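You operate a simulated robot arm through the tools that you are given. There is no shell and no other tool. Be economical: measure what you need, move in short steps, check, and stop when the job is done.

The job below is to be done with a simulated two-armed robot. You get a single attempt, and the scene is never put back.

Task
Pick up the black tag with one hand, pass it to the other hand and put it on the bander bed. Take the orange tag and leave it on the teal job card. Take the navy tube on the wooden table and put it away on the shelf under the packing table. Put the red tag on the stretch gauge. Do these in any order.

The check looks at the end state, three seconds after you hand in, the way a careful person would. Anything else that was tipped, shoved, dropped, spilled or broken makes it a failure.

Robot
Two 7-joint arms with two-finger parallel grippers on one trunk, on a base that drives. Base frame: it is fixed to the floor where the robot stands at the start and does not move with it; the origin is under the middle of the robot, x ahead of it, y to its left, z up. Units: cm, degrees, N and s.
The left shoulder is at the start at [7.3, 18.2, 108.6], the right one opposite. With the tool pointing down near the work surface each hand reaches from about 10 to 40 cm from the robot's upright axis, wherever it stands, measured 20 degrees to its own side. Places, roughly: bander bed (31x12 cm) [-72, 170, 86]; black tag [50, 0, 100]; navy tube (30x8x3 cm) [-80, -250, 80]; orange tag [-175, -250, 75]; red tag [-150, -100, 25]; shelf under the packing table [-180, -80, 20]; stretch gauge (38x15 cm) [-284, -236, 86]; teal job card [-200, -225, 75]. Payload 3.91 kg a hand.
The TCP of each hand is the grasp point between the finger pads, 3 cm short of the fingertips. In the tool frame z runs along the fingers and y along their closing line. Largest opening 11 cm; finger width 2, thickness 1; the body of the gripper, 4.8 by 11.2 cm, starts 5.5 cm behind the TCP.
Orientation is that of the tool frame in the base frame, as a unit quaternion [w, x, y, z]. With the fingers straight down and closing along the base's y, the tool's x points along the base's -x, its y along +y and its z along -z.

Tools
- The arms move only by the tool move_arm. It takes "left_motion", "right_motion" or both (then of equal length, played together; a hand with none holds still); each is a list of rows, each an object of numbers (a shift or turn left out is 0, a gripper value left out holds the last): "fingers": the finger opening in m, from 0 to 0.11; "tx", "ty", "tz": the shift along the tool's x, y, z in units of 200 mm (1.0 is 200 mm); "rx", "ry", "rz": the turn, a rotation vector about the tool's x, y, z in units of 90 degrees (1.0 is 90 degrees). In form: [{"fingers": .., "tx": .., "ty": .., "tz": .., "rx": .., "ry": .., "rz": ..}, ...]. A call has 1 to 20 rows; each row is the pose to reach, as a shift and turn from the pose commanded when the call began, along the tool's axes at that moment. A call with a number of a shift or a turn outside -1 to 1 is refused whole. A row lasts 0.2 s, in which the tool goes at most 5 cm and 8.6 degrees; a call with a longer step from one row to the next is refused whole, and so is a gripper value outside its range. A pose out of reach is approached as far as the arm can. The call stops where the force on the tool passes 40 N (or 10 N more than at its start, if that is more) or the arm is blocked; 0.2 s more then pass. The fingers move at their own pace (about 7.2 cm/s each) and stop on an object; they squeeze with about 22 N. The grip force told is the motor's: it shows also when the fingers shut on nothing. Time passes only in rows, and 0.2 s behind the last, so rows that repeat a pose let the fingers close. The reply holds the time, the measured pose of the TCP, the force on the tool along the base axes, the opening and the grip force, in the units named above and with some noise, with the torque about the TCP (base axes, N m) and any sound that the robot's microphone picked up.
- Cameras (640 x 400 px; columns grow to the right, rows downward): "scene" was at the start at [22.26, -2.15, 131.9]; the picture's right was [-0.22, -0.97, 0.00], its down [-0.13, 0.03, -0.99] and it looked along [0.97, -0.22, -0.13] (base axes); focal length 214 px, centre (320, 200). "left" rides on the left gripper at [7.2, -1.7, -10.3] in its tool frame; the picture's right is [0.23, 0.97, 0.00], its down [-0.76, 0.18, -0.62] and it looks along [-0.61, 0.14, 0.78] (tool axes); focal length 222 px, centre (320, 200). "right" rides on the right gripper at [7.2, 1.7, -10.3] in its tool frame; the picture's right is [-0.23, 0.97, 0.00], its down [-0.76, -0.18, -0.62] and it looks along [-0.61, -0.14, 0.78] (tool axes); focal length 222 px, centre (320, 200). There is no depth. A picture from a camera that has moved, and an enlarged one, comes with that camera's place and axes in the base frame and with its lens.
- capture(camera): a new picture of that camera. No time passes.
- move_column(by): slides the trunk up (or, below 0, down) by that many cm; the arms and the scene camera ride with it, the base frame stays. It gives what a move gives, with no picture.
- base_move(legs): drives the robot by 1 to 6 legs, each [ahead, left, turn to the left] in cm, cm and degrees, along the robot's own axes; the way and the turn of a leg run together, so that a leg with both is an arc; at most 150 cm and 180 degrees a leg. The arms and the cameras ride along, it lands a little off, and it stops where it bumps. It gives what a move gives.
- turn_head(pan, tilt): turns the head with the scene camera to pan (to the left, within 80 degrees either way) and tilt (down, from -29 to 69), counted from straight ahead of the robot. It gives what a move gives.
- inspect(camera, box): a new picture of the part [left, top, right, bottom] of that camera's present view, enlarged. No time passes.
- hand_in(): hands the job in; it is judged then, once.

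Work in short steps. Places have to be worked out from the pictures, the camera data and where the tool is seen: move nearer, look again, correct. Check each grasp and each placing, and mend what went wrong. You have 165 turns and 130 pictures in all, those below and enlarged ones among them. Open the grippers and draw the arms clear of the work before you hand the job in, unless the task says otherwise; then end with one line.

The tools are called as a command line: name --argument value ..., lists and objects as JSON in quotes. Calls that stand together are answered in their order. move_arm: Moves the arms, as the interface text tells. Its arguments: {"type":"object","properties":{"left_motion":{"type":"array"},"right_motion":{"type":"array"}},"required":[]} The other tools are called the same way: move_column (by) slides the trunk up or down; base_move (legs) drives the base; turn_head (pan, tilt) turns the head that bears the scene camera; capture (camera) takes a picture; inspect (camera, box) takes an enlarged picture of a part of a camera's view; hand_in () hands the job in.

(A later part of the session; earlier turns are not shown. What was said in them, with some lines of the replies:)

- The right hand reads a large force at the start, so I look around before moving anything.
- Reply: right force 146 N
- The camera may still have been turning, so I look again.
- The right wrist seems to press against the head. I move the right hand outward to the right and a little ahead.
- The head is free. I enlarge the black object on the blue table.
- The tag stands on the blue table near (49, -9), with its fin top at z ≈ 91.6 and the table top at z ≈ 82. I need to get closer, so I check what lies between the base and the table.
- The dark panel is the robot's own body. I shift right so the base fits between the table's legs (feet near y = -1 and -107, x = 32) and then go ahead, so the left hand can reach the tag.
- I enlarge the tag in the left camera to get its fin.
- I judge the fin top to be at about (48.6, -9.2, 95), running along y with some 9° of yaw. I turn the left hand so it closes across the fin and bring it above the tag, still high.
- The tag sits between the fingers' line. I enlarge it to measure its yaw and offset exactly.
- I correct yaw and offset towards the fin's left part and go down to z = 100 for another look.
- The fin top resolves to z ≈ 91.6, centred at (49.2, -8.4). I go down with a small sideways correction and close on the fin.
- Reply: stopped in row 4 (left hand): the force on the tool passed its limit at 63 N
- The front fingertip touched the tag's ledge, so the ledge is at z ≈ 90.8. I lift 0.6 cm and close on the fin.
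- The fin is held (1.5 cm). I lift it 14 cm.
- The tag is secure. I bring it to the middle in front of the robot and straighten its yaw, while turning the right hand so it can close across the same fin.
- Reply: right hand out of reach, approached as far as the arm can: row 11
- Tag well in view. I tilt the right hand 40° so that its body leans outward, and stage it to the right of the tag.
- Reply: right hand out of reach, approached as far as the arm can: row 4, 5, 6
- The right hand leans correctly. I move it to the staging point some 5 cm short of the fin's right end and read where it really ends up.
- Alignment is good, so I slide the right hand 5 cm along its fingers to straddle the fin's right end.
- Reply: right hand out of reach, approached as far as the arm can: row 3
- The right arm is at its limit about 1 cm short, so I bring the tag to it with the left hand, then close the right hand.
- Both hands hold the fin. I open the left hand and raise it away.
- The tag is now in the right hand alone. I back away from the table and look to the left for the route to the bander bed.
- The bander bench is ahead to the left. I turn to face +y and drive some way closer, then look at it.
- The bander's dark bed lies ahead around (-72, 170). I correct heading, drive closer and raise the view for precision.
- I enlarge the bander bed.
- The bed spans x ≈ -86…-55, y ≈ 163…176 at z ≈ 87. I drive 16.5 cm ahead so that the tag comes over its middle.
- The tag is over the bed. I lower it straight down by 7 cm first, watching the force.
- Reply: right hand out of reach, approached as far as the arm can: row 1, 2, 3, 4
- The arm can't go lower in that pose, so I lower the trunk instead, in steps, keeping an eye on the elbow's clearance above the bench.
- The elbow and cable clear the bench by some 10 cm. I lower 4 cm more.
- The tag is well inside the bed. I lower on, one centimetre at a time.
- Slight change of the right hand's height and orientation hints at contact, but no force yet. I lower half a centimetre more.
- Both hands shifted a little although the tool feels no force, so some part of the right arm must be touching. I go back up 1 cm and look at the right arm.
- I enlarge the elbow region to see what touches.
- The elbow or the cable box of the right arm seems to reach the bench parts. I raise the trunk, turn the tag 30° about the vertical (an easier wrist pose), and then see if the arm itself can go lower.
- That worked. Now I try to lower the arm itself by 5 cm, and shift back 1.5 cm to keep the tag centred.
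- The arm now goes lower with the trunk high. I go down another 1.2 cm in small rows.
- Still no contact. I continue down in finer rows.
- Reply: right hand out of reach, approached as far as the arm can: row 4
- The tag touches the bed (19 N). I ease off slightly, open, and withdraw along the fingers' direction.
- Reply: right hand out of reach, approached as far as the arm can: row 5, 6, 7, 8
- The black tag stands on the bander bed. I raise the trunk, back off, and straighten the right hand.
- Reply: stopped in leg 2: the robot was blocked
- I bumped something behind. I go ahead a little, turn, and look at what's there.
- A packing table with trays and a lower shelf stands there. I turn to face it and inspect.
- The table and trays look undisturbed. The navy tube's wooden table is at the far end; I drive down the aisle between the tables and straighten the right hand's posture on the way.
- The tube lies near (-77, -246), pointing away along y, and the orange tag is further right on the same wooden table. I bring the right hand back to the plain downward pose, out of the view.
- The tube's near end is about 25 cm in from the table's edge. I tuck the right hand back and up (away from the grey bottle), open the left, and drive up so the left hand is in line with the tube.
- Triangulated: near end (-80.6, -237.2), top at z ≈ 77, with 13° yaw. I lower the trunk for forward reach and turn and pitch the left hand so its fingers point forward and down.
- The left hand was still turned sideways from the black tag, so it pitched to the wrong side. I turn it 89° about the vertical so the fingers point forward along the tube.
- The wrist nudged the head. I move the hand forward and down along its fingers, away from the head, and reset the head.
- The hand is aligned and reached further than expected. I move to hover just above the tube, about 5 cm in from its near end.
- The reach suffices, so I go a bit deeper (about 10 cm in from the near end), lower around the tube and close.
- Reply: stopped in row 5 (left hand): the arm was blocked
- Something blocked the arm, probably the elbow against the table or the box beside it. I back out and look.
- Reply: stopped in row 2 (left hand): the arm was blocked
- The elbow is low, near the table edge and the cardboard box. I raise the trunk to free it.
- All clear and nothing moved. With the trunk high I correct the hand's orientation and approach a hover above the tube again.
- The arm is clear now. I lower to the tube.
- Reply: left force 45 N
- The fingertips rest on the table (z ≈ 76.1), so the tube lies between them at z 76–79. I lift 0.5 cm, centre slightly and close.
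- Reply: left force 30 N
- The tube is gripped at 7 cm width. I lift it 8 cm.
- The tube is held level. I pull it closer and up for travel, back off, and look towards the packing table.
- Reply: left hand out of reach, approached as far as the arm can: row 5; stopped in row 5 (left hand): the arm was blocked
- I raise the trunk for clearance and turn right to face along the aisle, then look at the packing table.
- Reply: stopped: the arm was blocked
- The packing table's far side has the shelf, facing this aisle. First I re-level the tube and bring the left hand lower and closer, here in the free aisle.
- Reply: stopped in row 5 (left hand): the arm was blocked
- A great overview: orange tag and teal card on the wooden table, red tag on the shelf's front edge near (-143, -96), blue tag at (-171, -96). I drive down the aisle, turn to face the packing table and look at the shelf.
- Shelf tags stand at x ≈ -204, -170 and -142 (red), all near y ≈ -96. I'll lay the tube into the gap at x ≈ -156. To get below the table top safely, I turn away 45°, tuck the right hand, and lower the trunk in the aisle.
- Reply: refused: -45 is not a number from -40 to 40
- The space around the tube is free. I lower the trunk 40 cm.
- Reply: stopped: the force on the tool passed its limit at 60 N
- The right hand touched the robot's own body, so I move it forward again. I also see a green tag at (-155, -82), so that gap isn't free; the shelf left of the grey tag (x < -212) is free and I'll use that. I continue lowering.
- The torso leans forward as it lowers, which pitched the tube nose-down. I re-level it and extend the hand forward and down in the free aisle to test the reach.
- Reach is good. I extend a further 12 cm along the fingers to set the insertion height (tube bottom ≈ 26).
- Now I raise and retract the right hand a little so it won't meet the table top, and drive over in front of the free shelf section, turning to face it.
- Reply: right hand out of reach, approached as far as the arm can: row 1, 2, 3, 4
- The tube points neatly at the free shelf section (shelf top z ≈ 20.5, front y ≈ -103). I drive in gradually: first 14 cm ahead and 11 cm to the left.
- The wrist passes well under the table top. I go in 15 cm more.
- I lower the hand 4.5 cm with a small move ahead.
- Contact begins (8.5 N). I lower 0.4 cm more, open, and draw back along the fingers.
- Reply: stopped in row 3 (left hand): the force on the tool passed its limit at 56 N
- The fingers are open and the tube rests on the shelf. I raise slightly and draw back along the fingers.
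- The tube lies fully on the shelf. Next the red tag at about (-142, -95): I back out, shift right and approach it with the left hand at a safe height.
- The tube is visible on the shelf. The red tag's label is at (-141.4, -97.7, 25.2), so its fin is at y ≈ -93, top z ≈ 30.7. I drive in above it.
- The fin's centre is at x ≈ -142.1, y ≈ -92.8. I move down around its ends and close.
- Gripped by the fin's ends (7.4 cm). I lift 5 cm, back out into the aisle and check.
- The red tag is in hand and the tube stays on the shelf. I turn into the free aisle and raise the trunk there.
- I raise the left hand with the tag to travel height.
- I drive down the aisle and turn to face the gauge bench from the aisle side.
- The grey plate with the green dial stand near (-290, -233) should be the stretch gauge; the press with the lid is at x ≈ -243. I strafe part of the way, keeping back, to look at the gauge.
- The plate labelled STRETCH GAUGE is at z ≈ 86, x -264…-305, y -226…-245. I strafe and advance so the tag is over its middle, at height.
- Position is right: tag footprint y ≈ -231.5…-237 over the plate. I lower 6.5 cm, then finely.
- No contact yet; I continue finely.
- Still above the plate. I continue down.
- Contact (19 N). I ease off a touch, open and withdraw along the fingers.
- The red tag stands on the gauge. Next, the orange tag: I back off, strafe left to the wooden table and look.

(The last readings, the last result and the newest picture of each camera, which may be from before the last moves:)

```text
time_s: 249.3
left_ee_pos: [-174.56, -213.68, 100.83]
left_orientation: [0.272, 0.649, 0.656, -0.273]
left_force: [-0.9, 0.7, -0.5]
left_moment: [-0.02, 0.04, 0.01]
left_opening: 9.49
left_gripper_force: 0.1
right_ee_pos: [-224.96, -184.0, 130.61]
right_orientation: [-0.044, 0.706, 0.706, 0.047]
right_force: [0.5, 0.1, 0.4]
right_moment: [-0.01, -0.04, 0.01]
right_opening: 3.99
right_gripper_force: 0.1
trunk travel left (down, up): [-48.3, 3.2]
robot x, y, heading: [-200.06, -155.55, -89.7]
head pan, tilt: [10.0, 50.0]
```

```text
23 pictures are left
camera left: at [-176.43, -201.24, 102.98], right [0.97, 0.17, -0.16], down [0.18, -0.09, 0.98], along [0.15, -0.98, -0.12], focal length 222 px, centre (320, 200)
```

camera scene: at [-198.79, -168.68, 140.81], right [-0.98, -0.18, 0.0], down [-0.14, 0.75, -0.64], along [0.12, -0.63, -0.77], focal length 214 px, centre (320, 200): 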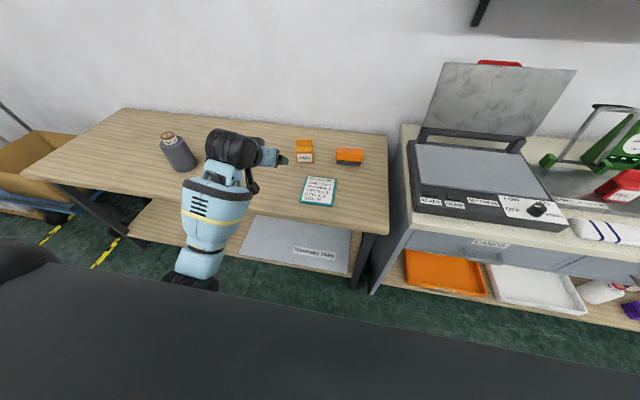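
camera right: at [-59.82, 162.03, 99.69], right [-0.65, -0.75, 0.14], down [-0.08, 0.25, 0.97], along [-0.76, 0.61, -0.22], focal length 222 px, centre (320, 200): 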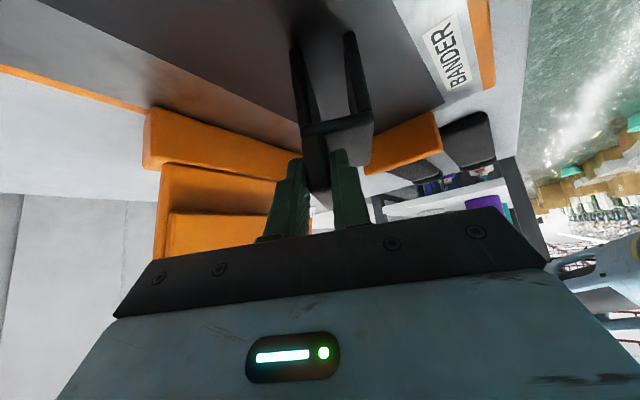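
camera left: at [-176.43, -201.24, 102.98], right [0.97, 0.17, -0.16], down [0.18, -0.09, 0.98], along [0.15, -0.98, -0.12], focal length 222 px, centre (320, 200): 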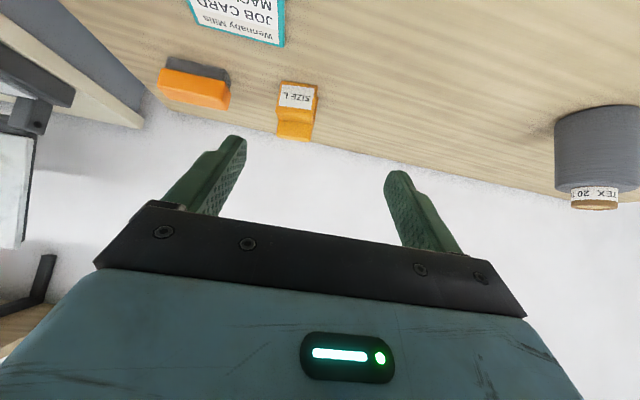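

I enlarge the orange tag in both views.

inspect --camera "left" --box '[240, 60, 360, 150]'

inspect --camera "scene" --box '[270, 125, 390, 215]'

```text
4.44 times, centred on (300, 105) of left
camera zoom: at [-176.43, -201.24, 102.98], right [0.97, 0.17, -0.16], down [0.18, -0.09, 0.98], along [0.15, -0.98, -0.12], focal length 987 px, centre (409, 622)
```

zoom: 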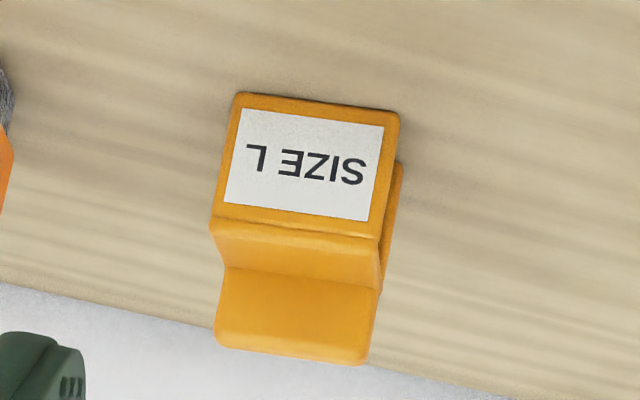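

```text
4.44 times, centred on (330, 170) of scene
camera zoom: at [-198.79, -168.68, 140.81], right [-0.98, -0.18, 0.0], down [-0.14, 0.75, -0.64], along [0.12, -0.63, -0.77], focal length 953 px, centre (276, 333)
```

zoom: 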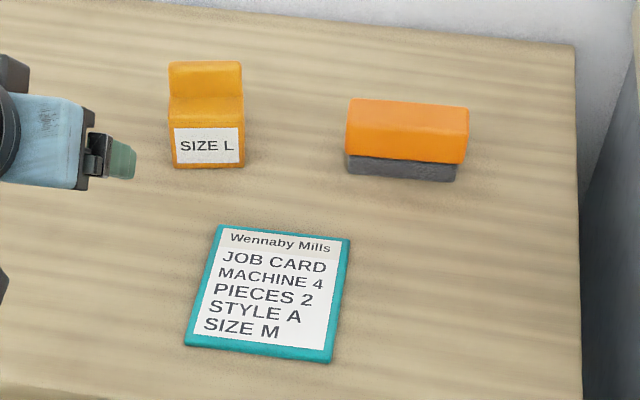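

The label is at (-178.0, -241.5, 79.4), so I aim the TCP at (-177.8, -245.6, 83.2). I drive ahead, lower the trunk 9 cm and look again.

base_move --legs '[[29, -3.2, 0]]'

move_column --by -8

capture --camera "left"

```text
time_s: 251.3
left_ee_pos: [-177.27, -242.68, 100.88]
left_orientation: [0.274, 0.647, 0.658, -0.272]
left_force: [0.4, -0.4, 0.2]
left_moment: [0.02, -0.02, -0.01]
left_opening: 9.49
left_gripper_force: 0.1
right_ee_pos: [-227.61, -213.32, 130.61]
right_orientation: [-0.044, 0.705, 0.707, 0.046]
right_force: [0.0, -0.3, -1.3]
right_moment: [0.05, 0.02, -0.02]
right_opening: 4.01
right_gripper_force: 0.0
trunk travel left (down, up): [-48.3, 3.2]
robot x, y, heading: [-202.96, -184.62, -88.9]
head pan, tilt: [10.0, 50.0]
```

```text
time_s: 252.5
left_ee_pos: [-177.09, -242.68, 92.96]
left_orientation: [0.274, 0.647, 0.657, -0.272]
left_force: [-0.2, -0.3, -0.9]
left_moment: [-0.02, 0.01, 0.02]
left_opening: 9.52
left_gripper_force: 0.0
right_ee_pos: [-227.71, -213.29, 122.72]
right_orientation: [-0.043, 0.705, 0.706, 0.046]
right_force: [0.4, -0.1, 0.2]
right_moment: [0.01, 0.02, 0.02]
right_opening: 4.0
right_gripper_force: 0.1
trunk travel left (down, up): [-40.3, 11.2]
robot x, y, heading: [-203.27, -184.91, -89.2]
head pan, tilt: [10.0, 50.0]
```

```text
20 pictures are left
camera left: at [-179.05, -230.3, 95.03], right [0.97, 0.17, -0.17], down [0.18, -0.09, 0.98], along [0.15, -0.98, -0.12], focal length 222 px, centre (320, 200)
```

left: 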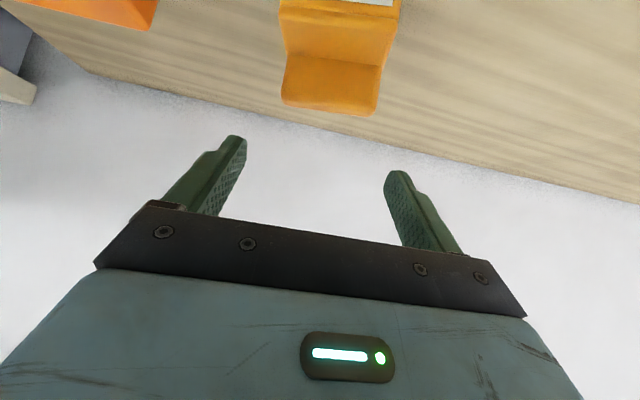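

The fin's centre is at (-177.1, -246.1) with about 10° of yaw. I turn the hand 10°, lower around the fin and close.

move_arm --left_motion '[{"tx": 0.061, "tz": 0.112, "rx": -0.039, "rz": -0.039, "fingers": 0.11}, {"tx": 0.122, "tz": 0.225, "rx": -0.079, "rz": -0.079}, {"tx": 0.183, "tz": 0.337, "rx": -0.079, "rz": -0.079}, {"tx": 0.244, "tz": 0.449, "rx": -0.079, "rz": -0.079}, {"tx": 0.244, "tz": 0.449, "rx": -0.079, "rz": -0.079, "fingers": 0.06}, {"tx": 0.244, "tz": 0.449, "rx": -0.079, "rz": -0.079, "fingers": 0.03}, {"tx": 0.244, "tz": 0.449, "rx": -0.079, "rz": -0.079}, {"tx": 0.244, "tz": 0.449, "rx": -0.079, "rz": -0.079}]'

capture --camera "left"

```text
time_s: 254.3
left_ee_pos: [-177.15, -245.59, 82.97]
left_orientation: [0.296, 0.588, 0.711, -0.247]
left_force: [0.7, -0.8, -0.9]
left_moment: [0.0, -0.03, 0.0]
left_opening: 7.44
left_gripper_force: 21.7
right_ee_pos: [-227.58, -213.29, 122.61]
right_orientation: [-0.044, 0.705, 0.707, 0.046]
right_force: [0.5, 0.5, 0.0]
right_moment: [0.02, 0.01, 0.01]
right_opening: 4.01
right_gripper_force: 0.0
trunk travel left (down, up): [-40.3, 11.2]
robot x, y, heading: [-203.04, -184.84, -89.1]
head pan, tilt: [10.0, 50.0]
```

```text
19 pictures are left
camera left: at [-181.23, -233.64, 85.22], right [0.93, 0.34, -0.17], down [0.2, -0.06, 0.98], along [0.32, -0.94, -0.12], focal length 222 px, centre (320, 200)
```

left: 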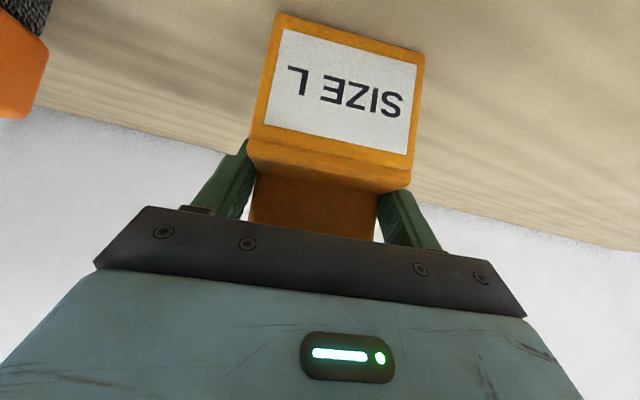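

Gripped. I lift it 9 cm, then shift the base back 17.6 cm and right 10 cm, to bring it over the job card (centre ≈ (-187.4, -226.4)).

move_arm --left_motion '[{"tx": -0.05, "tz": -0.05}, {"tx": -0.14, "tz": -0.14}, {"tx": -0.23, "tz": -0.23}, {"tx": -0.32, "tz": -0.32}]'

base_move --legs '[[-17.6, -10, 0]]'

turn_head --pan 5 --tilt 55

capture --camera "scene"

capture --camera "left"

```text
time_s: 255.3
left_ee_pos: [-177.14, -245.5, 92.12]
left_orientation: [0.295, 0.587, 0.712, -0.246]
left_force: [0.5, 0.4, -1.0]
left_moment: [0.0, 0.01, 0.0]
left_opening: 7.48
left_gripper_force: 22.1
right_ee_pos: [-227.57, -213.33, 122.65]
right_orientation: [-0.044, 0.705, 0.707, 0.046]
right_force: [0.8, 0.3, 0.5]
right_moment: [-0.02, 0.01, 0.0]
right_opening: 3.98
right_gripper_force: 0.1
trunk travel left (down, up): [-40.3, 11.2]
robot x, y, heading: [-202.93, -184.8, -89.1]
head pan, tilt: [10.0, 50.0]
```

```text
time_s: 256.9
left_ee_pos: [-187.5, -228.04, 92.07]
left_orientation: [0.295, 0.588, 0.712, -0.247]
left_force: [-0.7, 0.9, 0.8]
left_moment: [0.05, -0.03, 0.01]
left_opening: 7.48
left_gripper_force: 21.9
right_ee_pos: [-237.83, -195.94, 122.55]
right_orientation: [-0.044, 0.704, 0.707, 0.047]
right_force: [0.0, 0.1, 0.5]
right_moment: [-0.04, -0.01, 0.0]
right_opening: 4.0
right_gripper_force: 0.1
trunk travel left (down, up): [-40.3, 11.2]
robot x, y, heading: [-213.49, -167.49, -89.1]
head pan, tilt: [10.0, 50.0]
```

```text
time_s: 257.6
left_ee_pos: [-187.45, -228.16, 92.07]
left_orientation: [0.296, 0.588, 0.711, -0.247]
left_force: [1.1, 0.2, 0.0]
left_moment: [0.02, -0.02, -0.01]
left_opening: 7.45
left_gripper_force: 22.3
right_ee_pos: [-237.87, -195.9, 122.65]
right_orientation: [-0.044, 0.704, 0.707, 0.047]
right_force: [-1.2, 0.2, 0.4]
right_moment: [0.0, 0.04, 0.0]
right_opening: 4.01
right_gripper_force: 0.0
trunk travel left (down, up): [-40.3, 11.2]
robot x, y, heading: [-213.54, -167.32, -89.1]
head pan, tilt: [5.0, 55.0]
```

```text
18 pictures are left
camera scene: at [-212.39, -186.1, 130.4], right [-0.99, -0.1, 0.0], down [-0.09, 0.81, -0.57], along [0.06, -0.57, -0.82], focal length 214 px, centre (320, 200)
```

scene: 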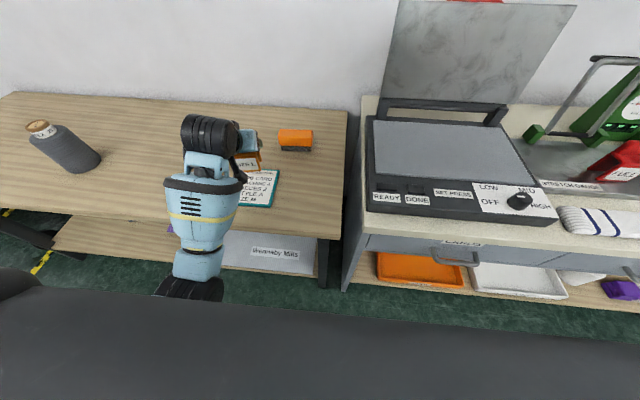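

```text
17 pictures are left
camera left: at [-191.4, -216.26, 94.23], right [0.93, 0.34, -0.17], down [0.2, -0.06, 0.98], along [0.32, -0.94, -0.12], focal length 222 px, centre (320, 200)
```

left: 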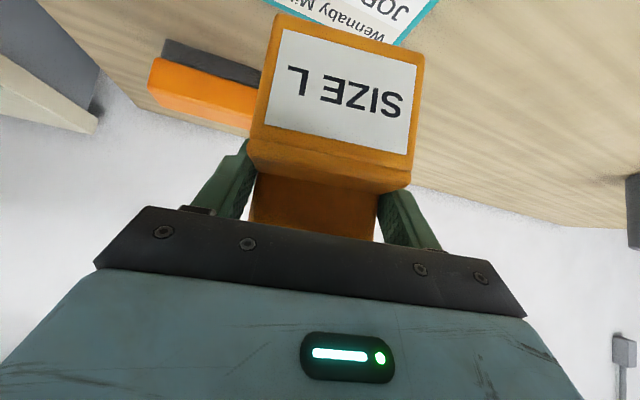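

Card position confirmed. I lower 8 cm and then finely until contact.

move_arm --left_motion '[{"tx": 0.07, "tz": 0.07}, {"tx": 0.14, "tz": 0.14}, {"tx": 0.21, "tz": 0.21}, {"tx": 0.28, "tz": 0.28}]'

move_arm --left_motion '[{"tx": 0.008, "tz": 0.008}, {"tx": 0.016, "tz": 0.016}, {"tx": 0.024, "tz": 0.024}, {"tx": 0.032, "tz": 0.032}, {"tx": 0.038, "tz": 0.038}]'

capture --camera "left"

```text
time_s: 258.6
left_ee_pos: [-187.29, -228.12, 84.05]
left_orientation: [0.295, 0.587, 0.712, -0.247]
left_force: [-0.3, 0.0, -0.6]
left_moment: [0.01, -0.05, -0.02]
left_opening: 7.46
left_gripper_force: 22.2
right_ee_pos: [-237.77, -195.98, 122.63]
right_orientation: [-0.045, 0.704, 0.708, 0.046]
right_force: [0.3, -0.6, 0.0]
right_moment: [-0.03, 0.0, -0.02]
right_opening: 3.97
right_gripper_force: 0.0
trunk travel left (down, up): [-40.3, 11.2]
robot x, y, heading: [-213.26, -167.4, -89.1]
head pan, tilt: [5.0, 55.0]
```

```text
time_s: 259.8
left_ee_pos: [-187.27, -228.08, 83.36]
left_orientation: [0.298, 0.586, 0.711, -0.248]
left_force: [1.7, -2.5, 18.4]
left_moment: [-0.17, -0.08, -0.05]
left_opening: 7.44
left_gripper_force: 22.2
right_ee_pos: [-237.76, -195.71, 122.66]
right_orientation: [-0.042, 0.704, 0.707, 0.046]
right_force: [0.1, 0.2, -0.8]
right_moment: [-0.02, 0.0, -0.02]
right_opening: 4.0
right_gripper_force: 0.0
trunk travel left (down, up): [-40.3, 11.2]
robot x, y, heading: [-213.17, -167.25, -89.1]
head pan, tilt: [5.0, 55.0]
```

```text
16 pictures are left
camera left: at [-191.42, -216.18, 85.38], right [0.93, 0.34, -0.17], down [0.2, -0.05, 0.98], along [0.33, -0.94, -0.11], focal length 222 px, centre (320, 200)
```

left: 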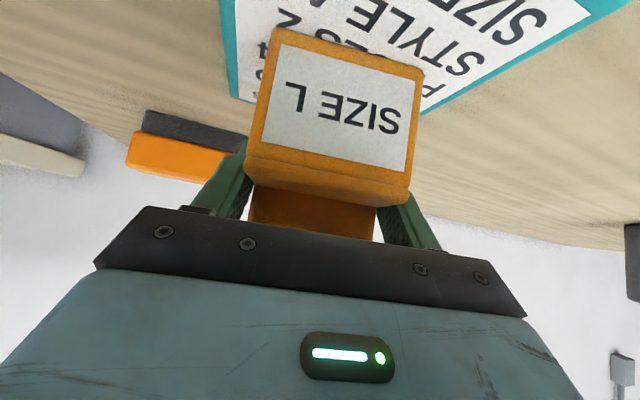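

Contact on the card. I ease off, open and withdraw along the fingers.

move_arm --left_motion '[{"tx": -0.008, "tz": -0.008}, {"tx": -0.008, "tz": -0.008, "fingers": 0.09}, {"tx": -0.008, "tz": -0.008, "fingers": 0.095}, {"tx": -0.008, "tz": -0.008}, {"tx": -0.03, "tz": -0.08}, {"tx": -0.06, "tz": -0.2}, {"tx": -0.1, "tz": -0.35}, {"tx": -0.15, "tz": -0.5}]'

base_move --legs '[[-14, 0, 0]]'

capture --camera "left"

capture --camera "scene"

```text
time_s: 261.6
left_ee_pos: [-188.36, -223.28, 92.34]
left_orientation: [0.296, 0.588, 0.711, -0.247]
left_force: [-0.6, -0.6, 0.7]
left_moment: [0.03, 0.01, 0.02]
left_opening: 9.53
left_gripper_force: 0.2
right_ee_pos: [-237.85, -195.91, 122.68]
right_orientation: [-0.044, 0.705, 0.707, 0.047]
right_force: [0.0, 0.8, -0.3]
right_moment: [0.02, 0.02, 0.01]
right_opening: 4.01
right_gripper_force: 0.0
trunk travel left (down, up): [-40.3, 11.2]
robot x, y, heading: [-213.69, -167.44, -89.2]
head pan, tilt: [5.0, 55.0]
```

```text
time_s: 262.9
left_ee_pos: [-188.59, -209.53, 92.42]
left_orientation: [0.295, 0.588, 0.712, -0.247]
left_force: [-0.2, 0.4, 0.4]
left_moment: [0.02, -0.03, -0.01]
left_opening: 9.5
left_gripper_force: 0.0
right_ee_pos: [-238.1, -182.19, 122.61]
right_orientation: [-0.043, 0.704, 0.707, 0.047]
right_force: [1.0, -0.2, -0.3]
right_moment: [-0.02, 0.0, -0.03]
right_opening: 4.0
right_gripper_force: 0.0
trunk travel left (down, up): [-40.3, 11.2]
robot x, y, heading: [-213.55, -153.63, -89.1]
head pan, tilt: [5.0, 55.0]
```

```text
15 pictures are left
camera left: at [-192.59, -197.7, 94.51], right [0.93, 0.34, -0.17], down [0.2, -0.06, 0.98], along [0.32, -0.94, -0.12], focal length 222 px, centre (320, 200)
```

left: 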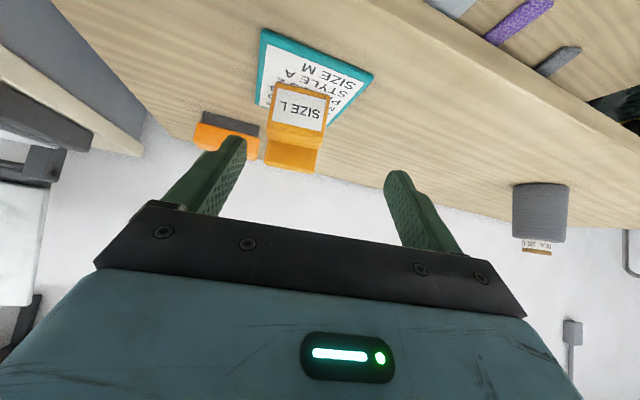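

```text
14 pictures are left
camera scene: at [-212.64, -172.38, 130.41], right [-0.99, -0.1, 0.0], down [-0.08, 0.81, -0.57], along [0.06, -0.57, -0.82], focal length 214 px, centre (320, 200)
```

scene: 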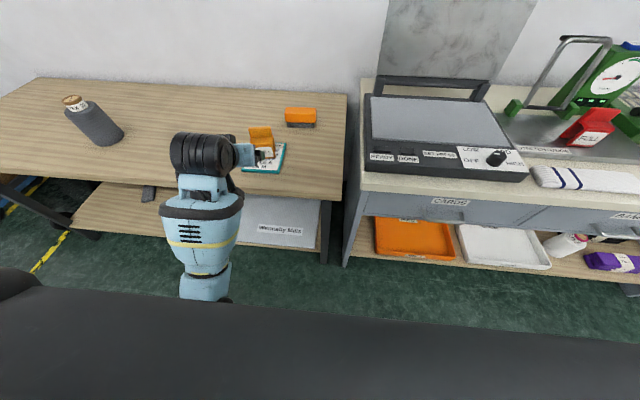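

Orange on the card, red on the gauge. A last closer look at both.

inspect --camera "scene" --box '[225, 95, 345, 185]'

inspect --camera "scene" --box '[490, 70, 640, 180]'

```text
4.44 times, centred on (285, 140) of scene
camera zoom: at [-212.64, -172.38, 130.41], right [-0.99, -0.1, 0.0], down [-0.08, 0.81, -0.57], along [0.06, -0.57, -0.82], focal length 953 px, centre (476, 467)
```

zoom: 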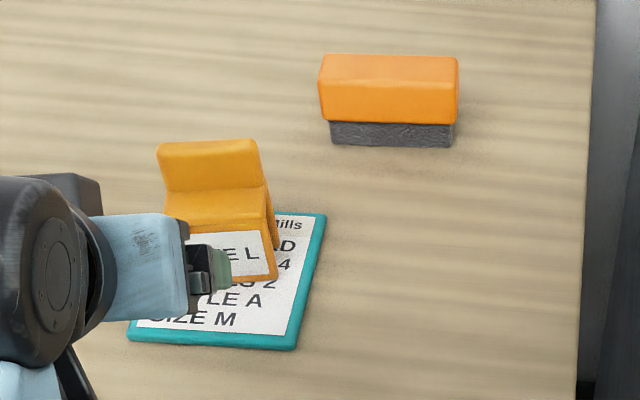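

```text
3.64 times, centred on (565, 125) of scene
camera zoom: at [-212.64, -172.38, 130.41], right [-0.99, -0.1, 0.0], down [-0.08, 0.81, -0.57], along [0.06, -0.57, -0.82], focal length 780 px, centre (-571, 473)
```

zoom: 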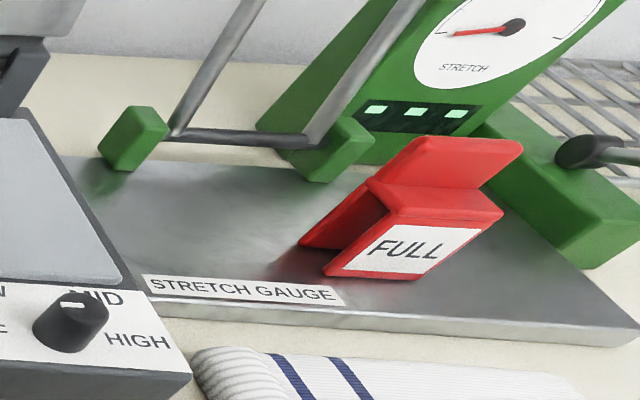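

Both stand properly. I raise the hands clear of the work and open the right gripper.

move_column --by 8

move_arm --right_motion '[{"fingers": 0.1}, {}, {}]' --left_motion '[{"fingers": 0.11}, {}, {}]'

base_move --legs '[[0, -40, 0], [0, 0, -90]]'

turn_head --pan -70 --tilt 35

capture --camera "scene"

```text
time_s: 264.0
left_ee_pos: [-188.71, -209.63, 100.22]
left_orientation: [0.295, 0.588, 0.712, -0.246]
left_force: [-0.9, 1.0, -0.8]
left_moment: [0.01, 0.0, 0.0]
left_opening: 9.48
left_gripper_force: 0.1
right_ee_pos: [-237.98, -182.27, 130.66]
right_orientation: [-0.044, 0.705, 0.706, 0.047]
right_force: [0.0, -0.2, -0.3]
right_moment: [0.03, -0.01, -0.01]
right_opening: 3.98
right_gripper_force: 0.0
trunk travel left (down, up): [-48.3, 3.2]
robot x, y, heading: [-213.56, -154.01, -89.3]
head pan, tilt: [5.0, 55.0]
```

```text
time_s: 264.8
left_ee_pos: [-188.63, -209.58, 100.38]
left_orientation: [0.295, 0.587, 0.712, -0.247]
left_force: [-0.1, -0.4, -0.3]
left_moment: [0.05, -0.03, 0.0]
left_opening: 11.01
left_gripper_force: 0.1
right_ee_pos: [-238.12, -182.25, 130.57]
right_orientation: [-0.044, 0.705, 0.706, 0.046]
right_force: [0.5, 0.3, 0.2]
right_moment: [0.01, -0.04, 0.0]
right_opening: 10.0
right_gripper_force: 0.1
trunk travel left (down, up): [-48.3, 3.2]
robot x, y, heading: [-213.69, -153.9, -89.3]
head pan, tilt: [5.0, 55.0]
```

```text
time_s: 272.6
left_ee_pos: [-308.01, -181.03, 100.44]
left_orientation: [0.04, 0.917, 0.101, -0.383]
left_force: [-0.8, -0.3, -0.2]
left_moment: [0.01, 0.02, 0.0]
left_opening: 11.02
left_gripper_force: 0.0
right_ee_pos: [-282.01, -130.91, 130.49]
right_orientation: [0.001, 0.998, 0.016, 0.065]
right_force: [0.3, -0.2, -0.2]
right_moment: [-0.03, 0.0, 0.03]
right_opening: 10.0
right_gripper_force: 0.1
trunk travel left (down, up): [-48.3, 3.2]
robot x, y, heading: [-253.17, -154.47, -177.6]
head pan, tilt: [5.0, 55.0]
```

```text
time_s: 274.1
left_ee_pos: [-308.03, -181.03, 100.31]
left_orientation: [0.04, 0.917, 0.1, -0.383]
left_force: [-0.2, -0.4, -0.7]
left_moment: [0.0, -0.01, -0.03]
left_opening: 11.0
left_gripper_force: 0.0
right_ee_pos: [-281.99, -130.84, 130.66]
right_orientation: [0.001, 0.998, 0.016, 0.064]
right_force: [-0.1, 0.3, -0.1]
right_moment: [0.01, 0.01, 0.04]
right_opening: 10.02
right_gripper_force: 0.1
trunk travel left (down, up): [-48.3, 3.2]
robot x, y, heading: [-253.46, -154.48, -177.8]
head pan, tilt: [-70.0, 35.0]
```

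```text
11 pictures are left
camera scene: at [-261.56, -146.68, 142.98], right [0.92, 0.38, 0.0], down [0.22, -0.53, -0.82], along [-0.31, 0.76, -0.57], focal length 214 px, centre (320, 200)
```

scene: 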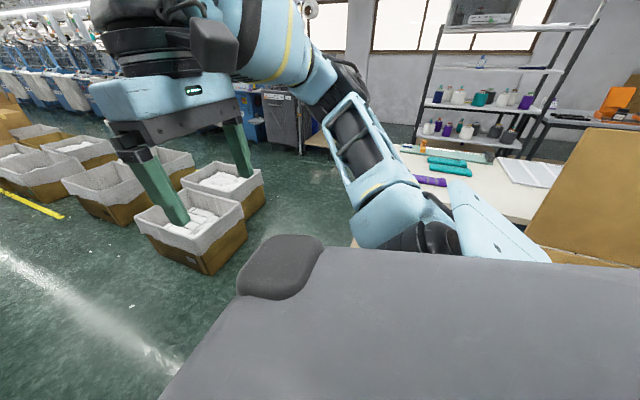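

The arms are clear of the work, the grippers are open, and the tube and all three tags were seen in place after release, so I hand in.

hand_in

```text
The job is handed in.
```

All four items are placed and the job is handed in: the black tag is on the bander bed after passing from the left hand to the right, the orange tag is on the teal job card, the navy tube is on the packing-table shelf and the red tag is on the stretch gauge; the base once bumped the north tray table and the arms touched furniture a few times, but nothing looked moved in the pictures.
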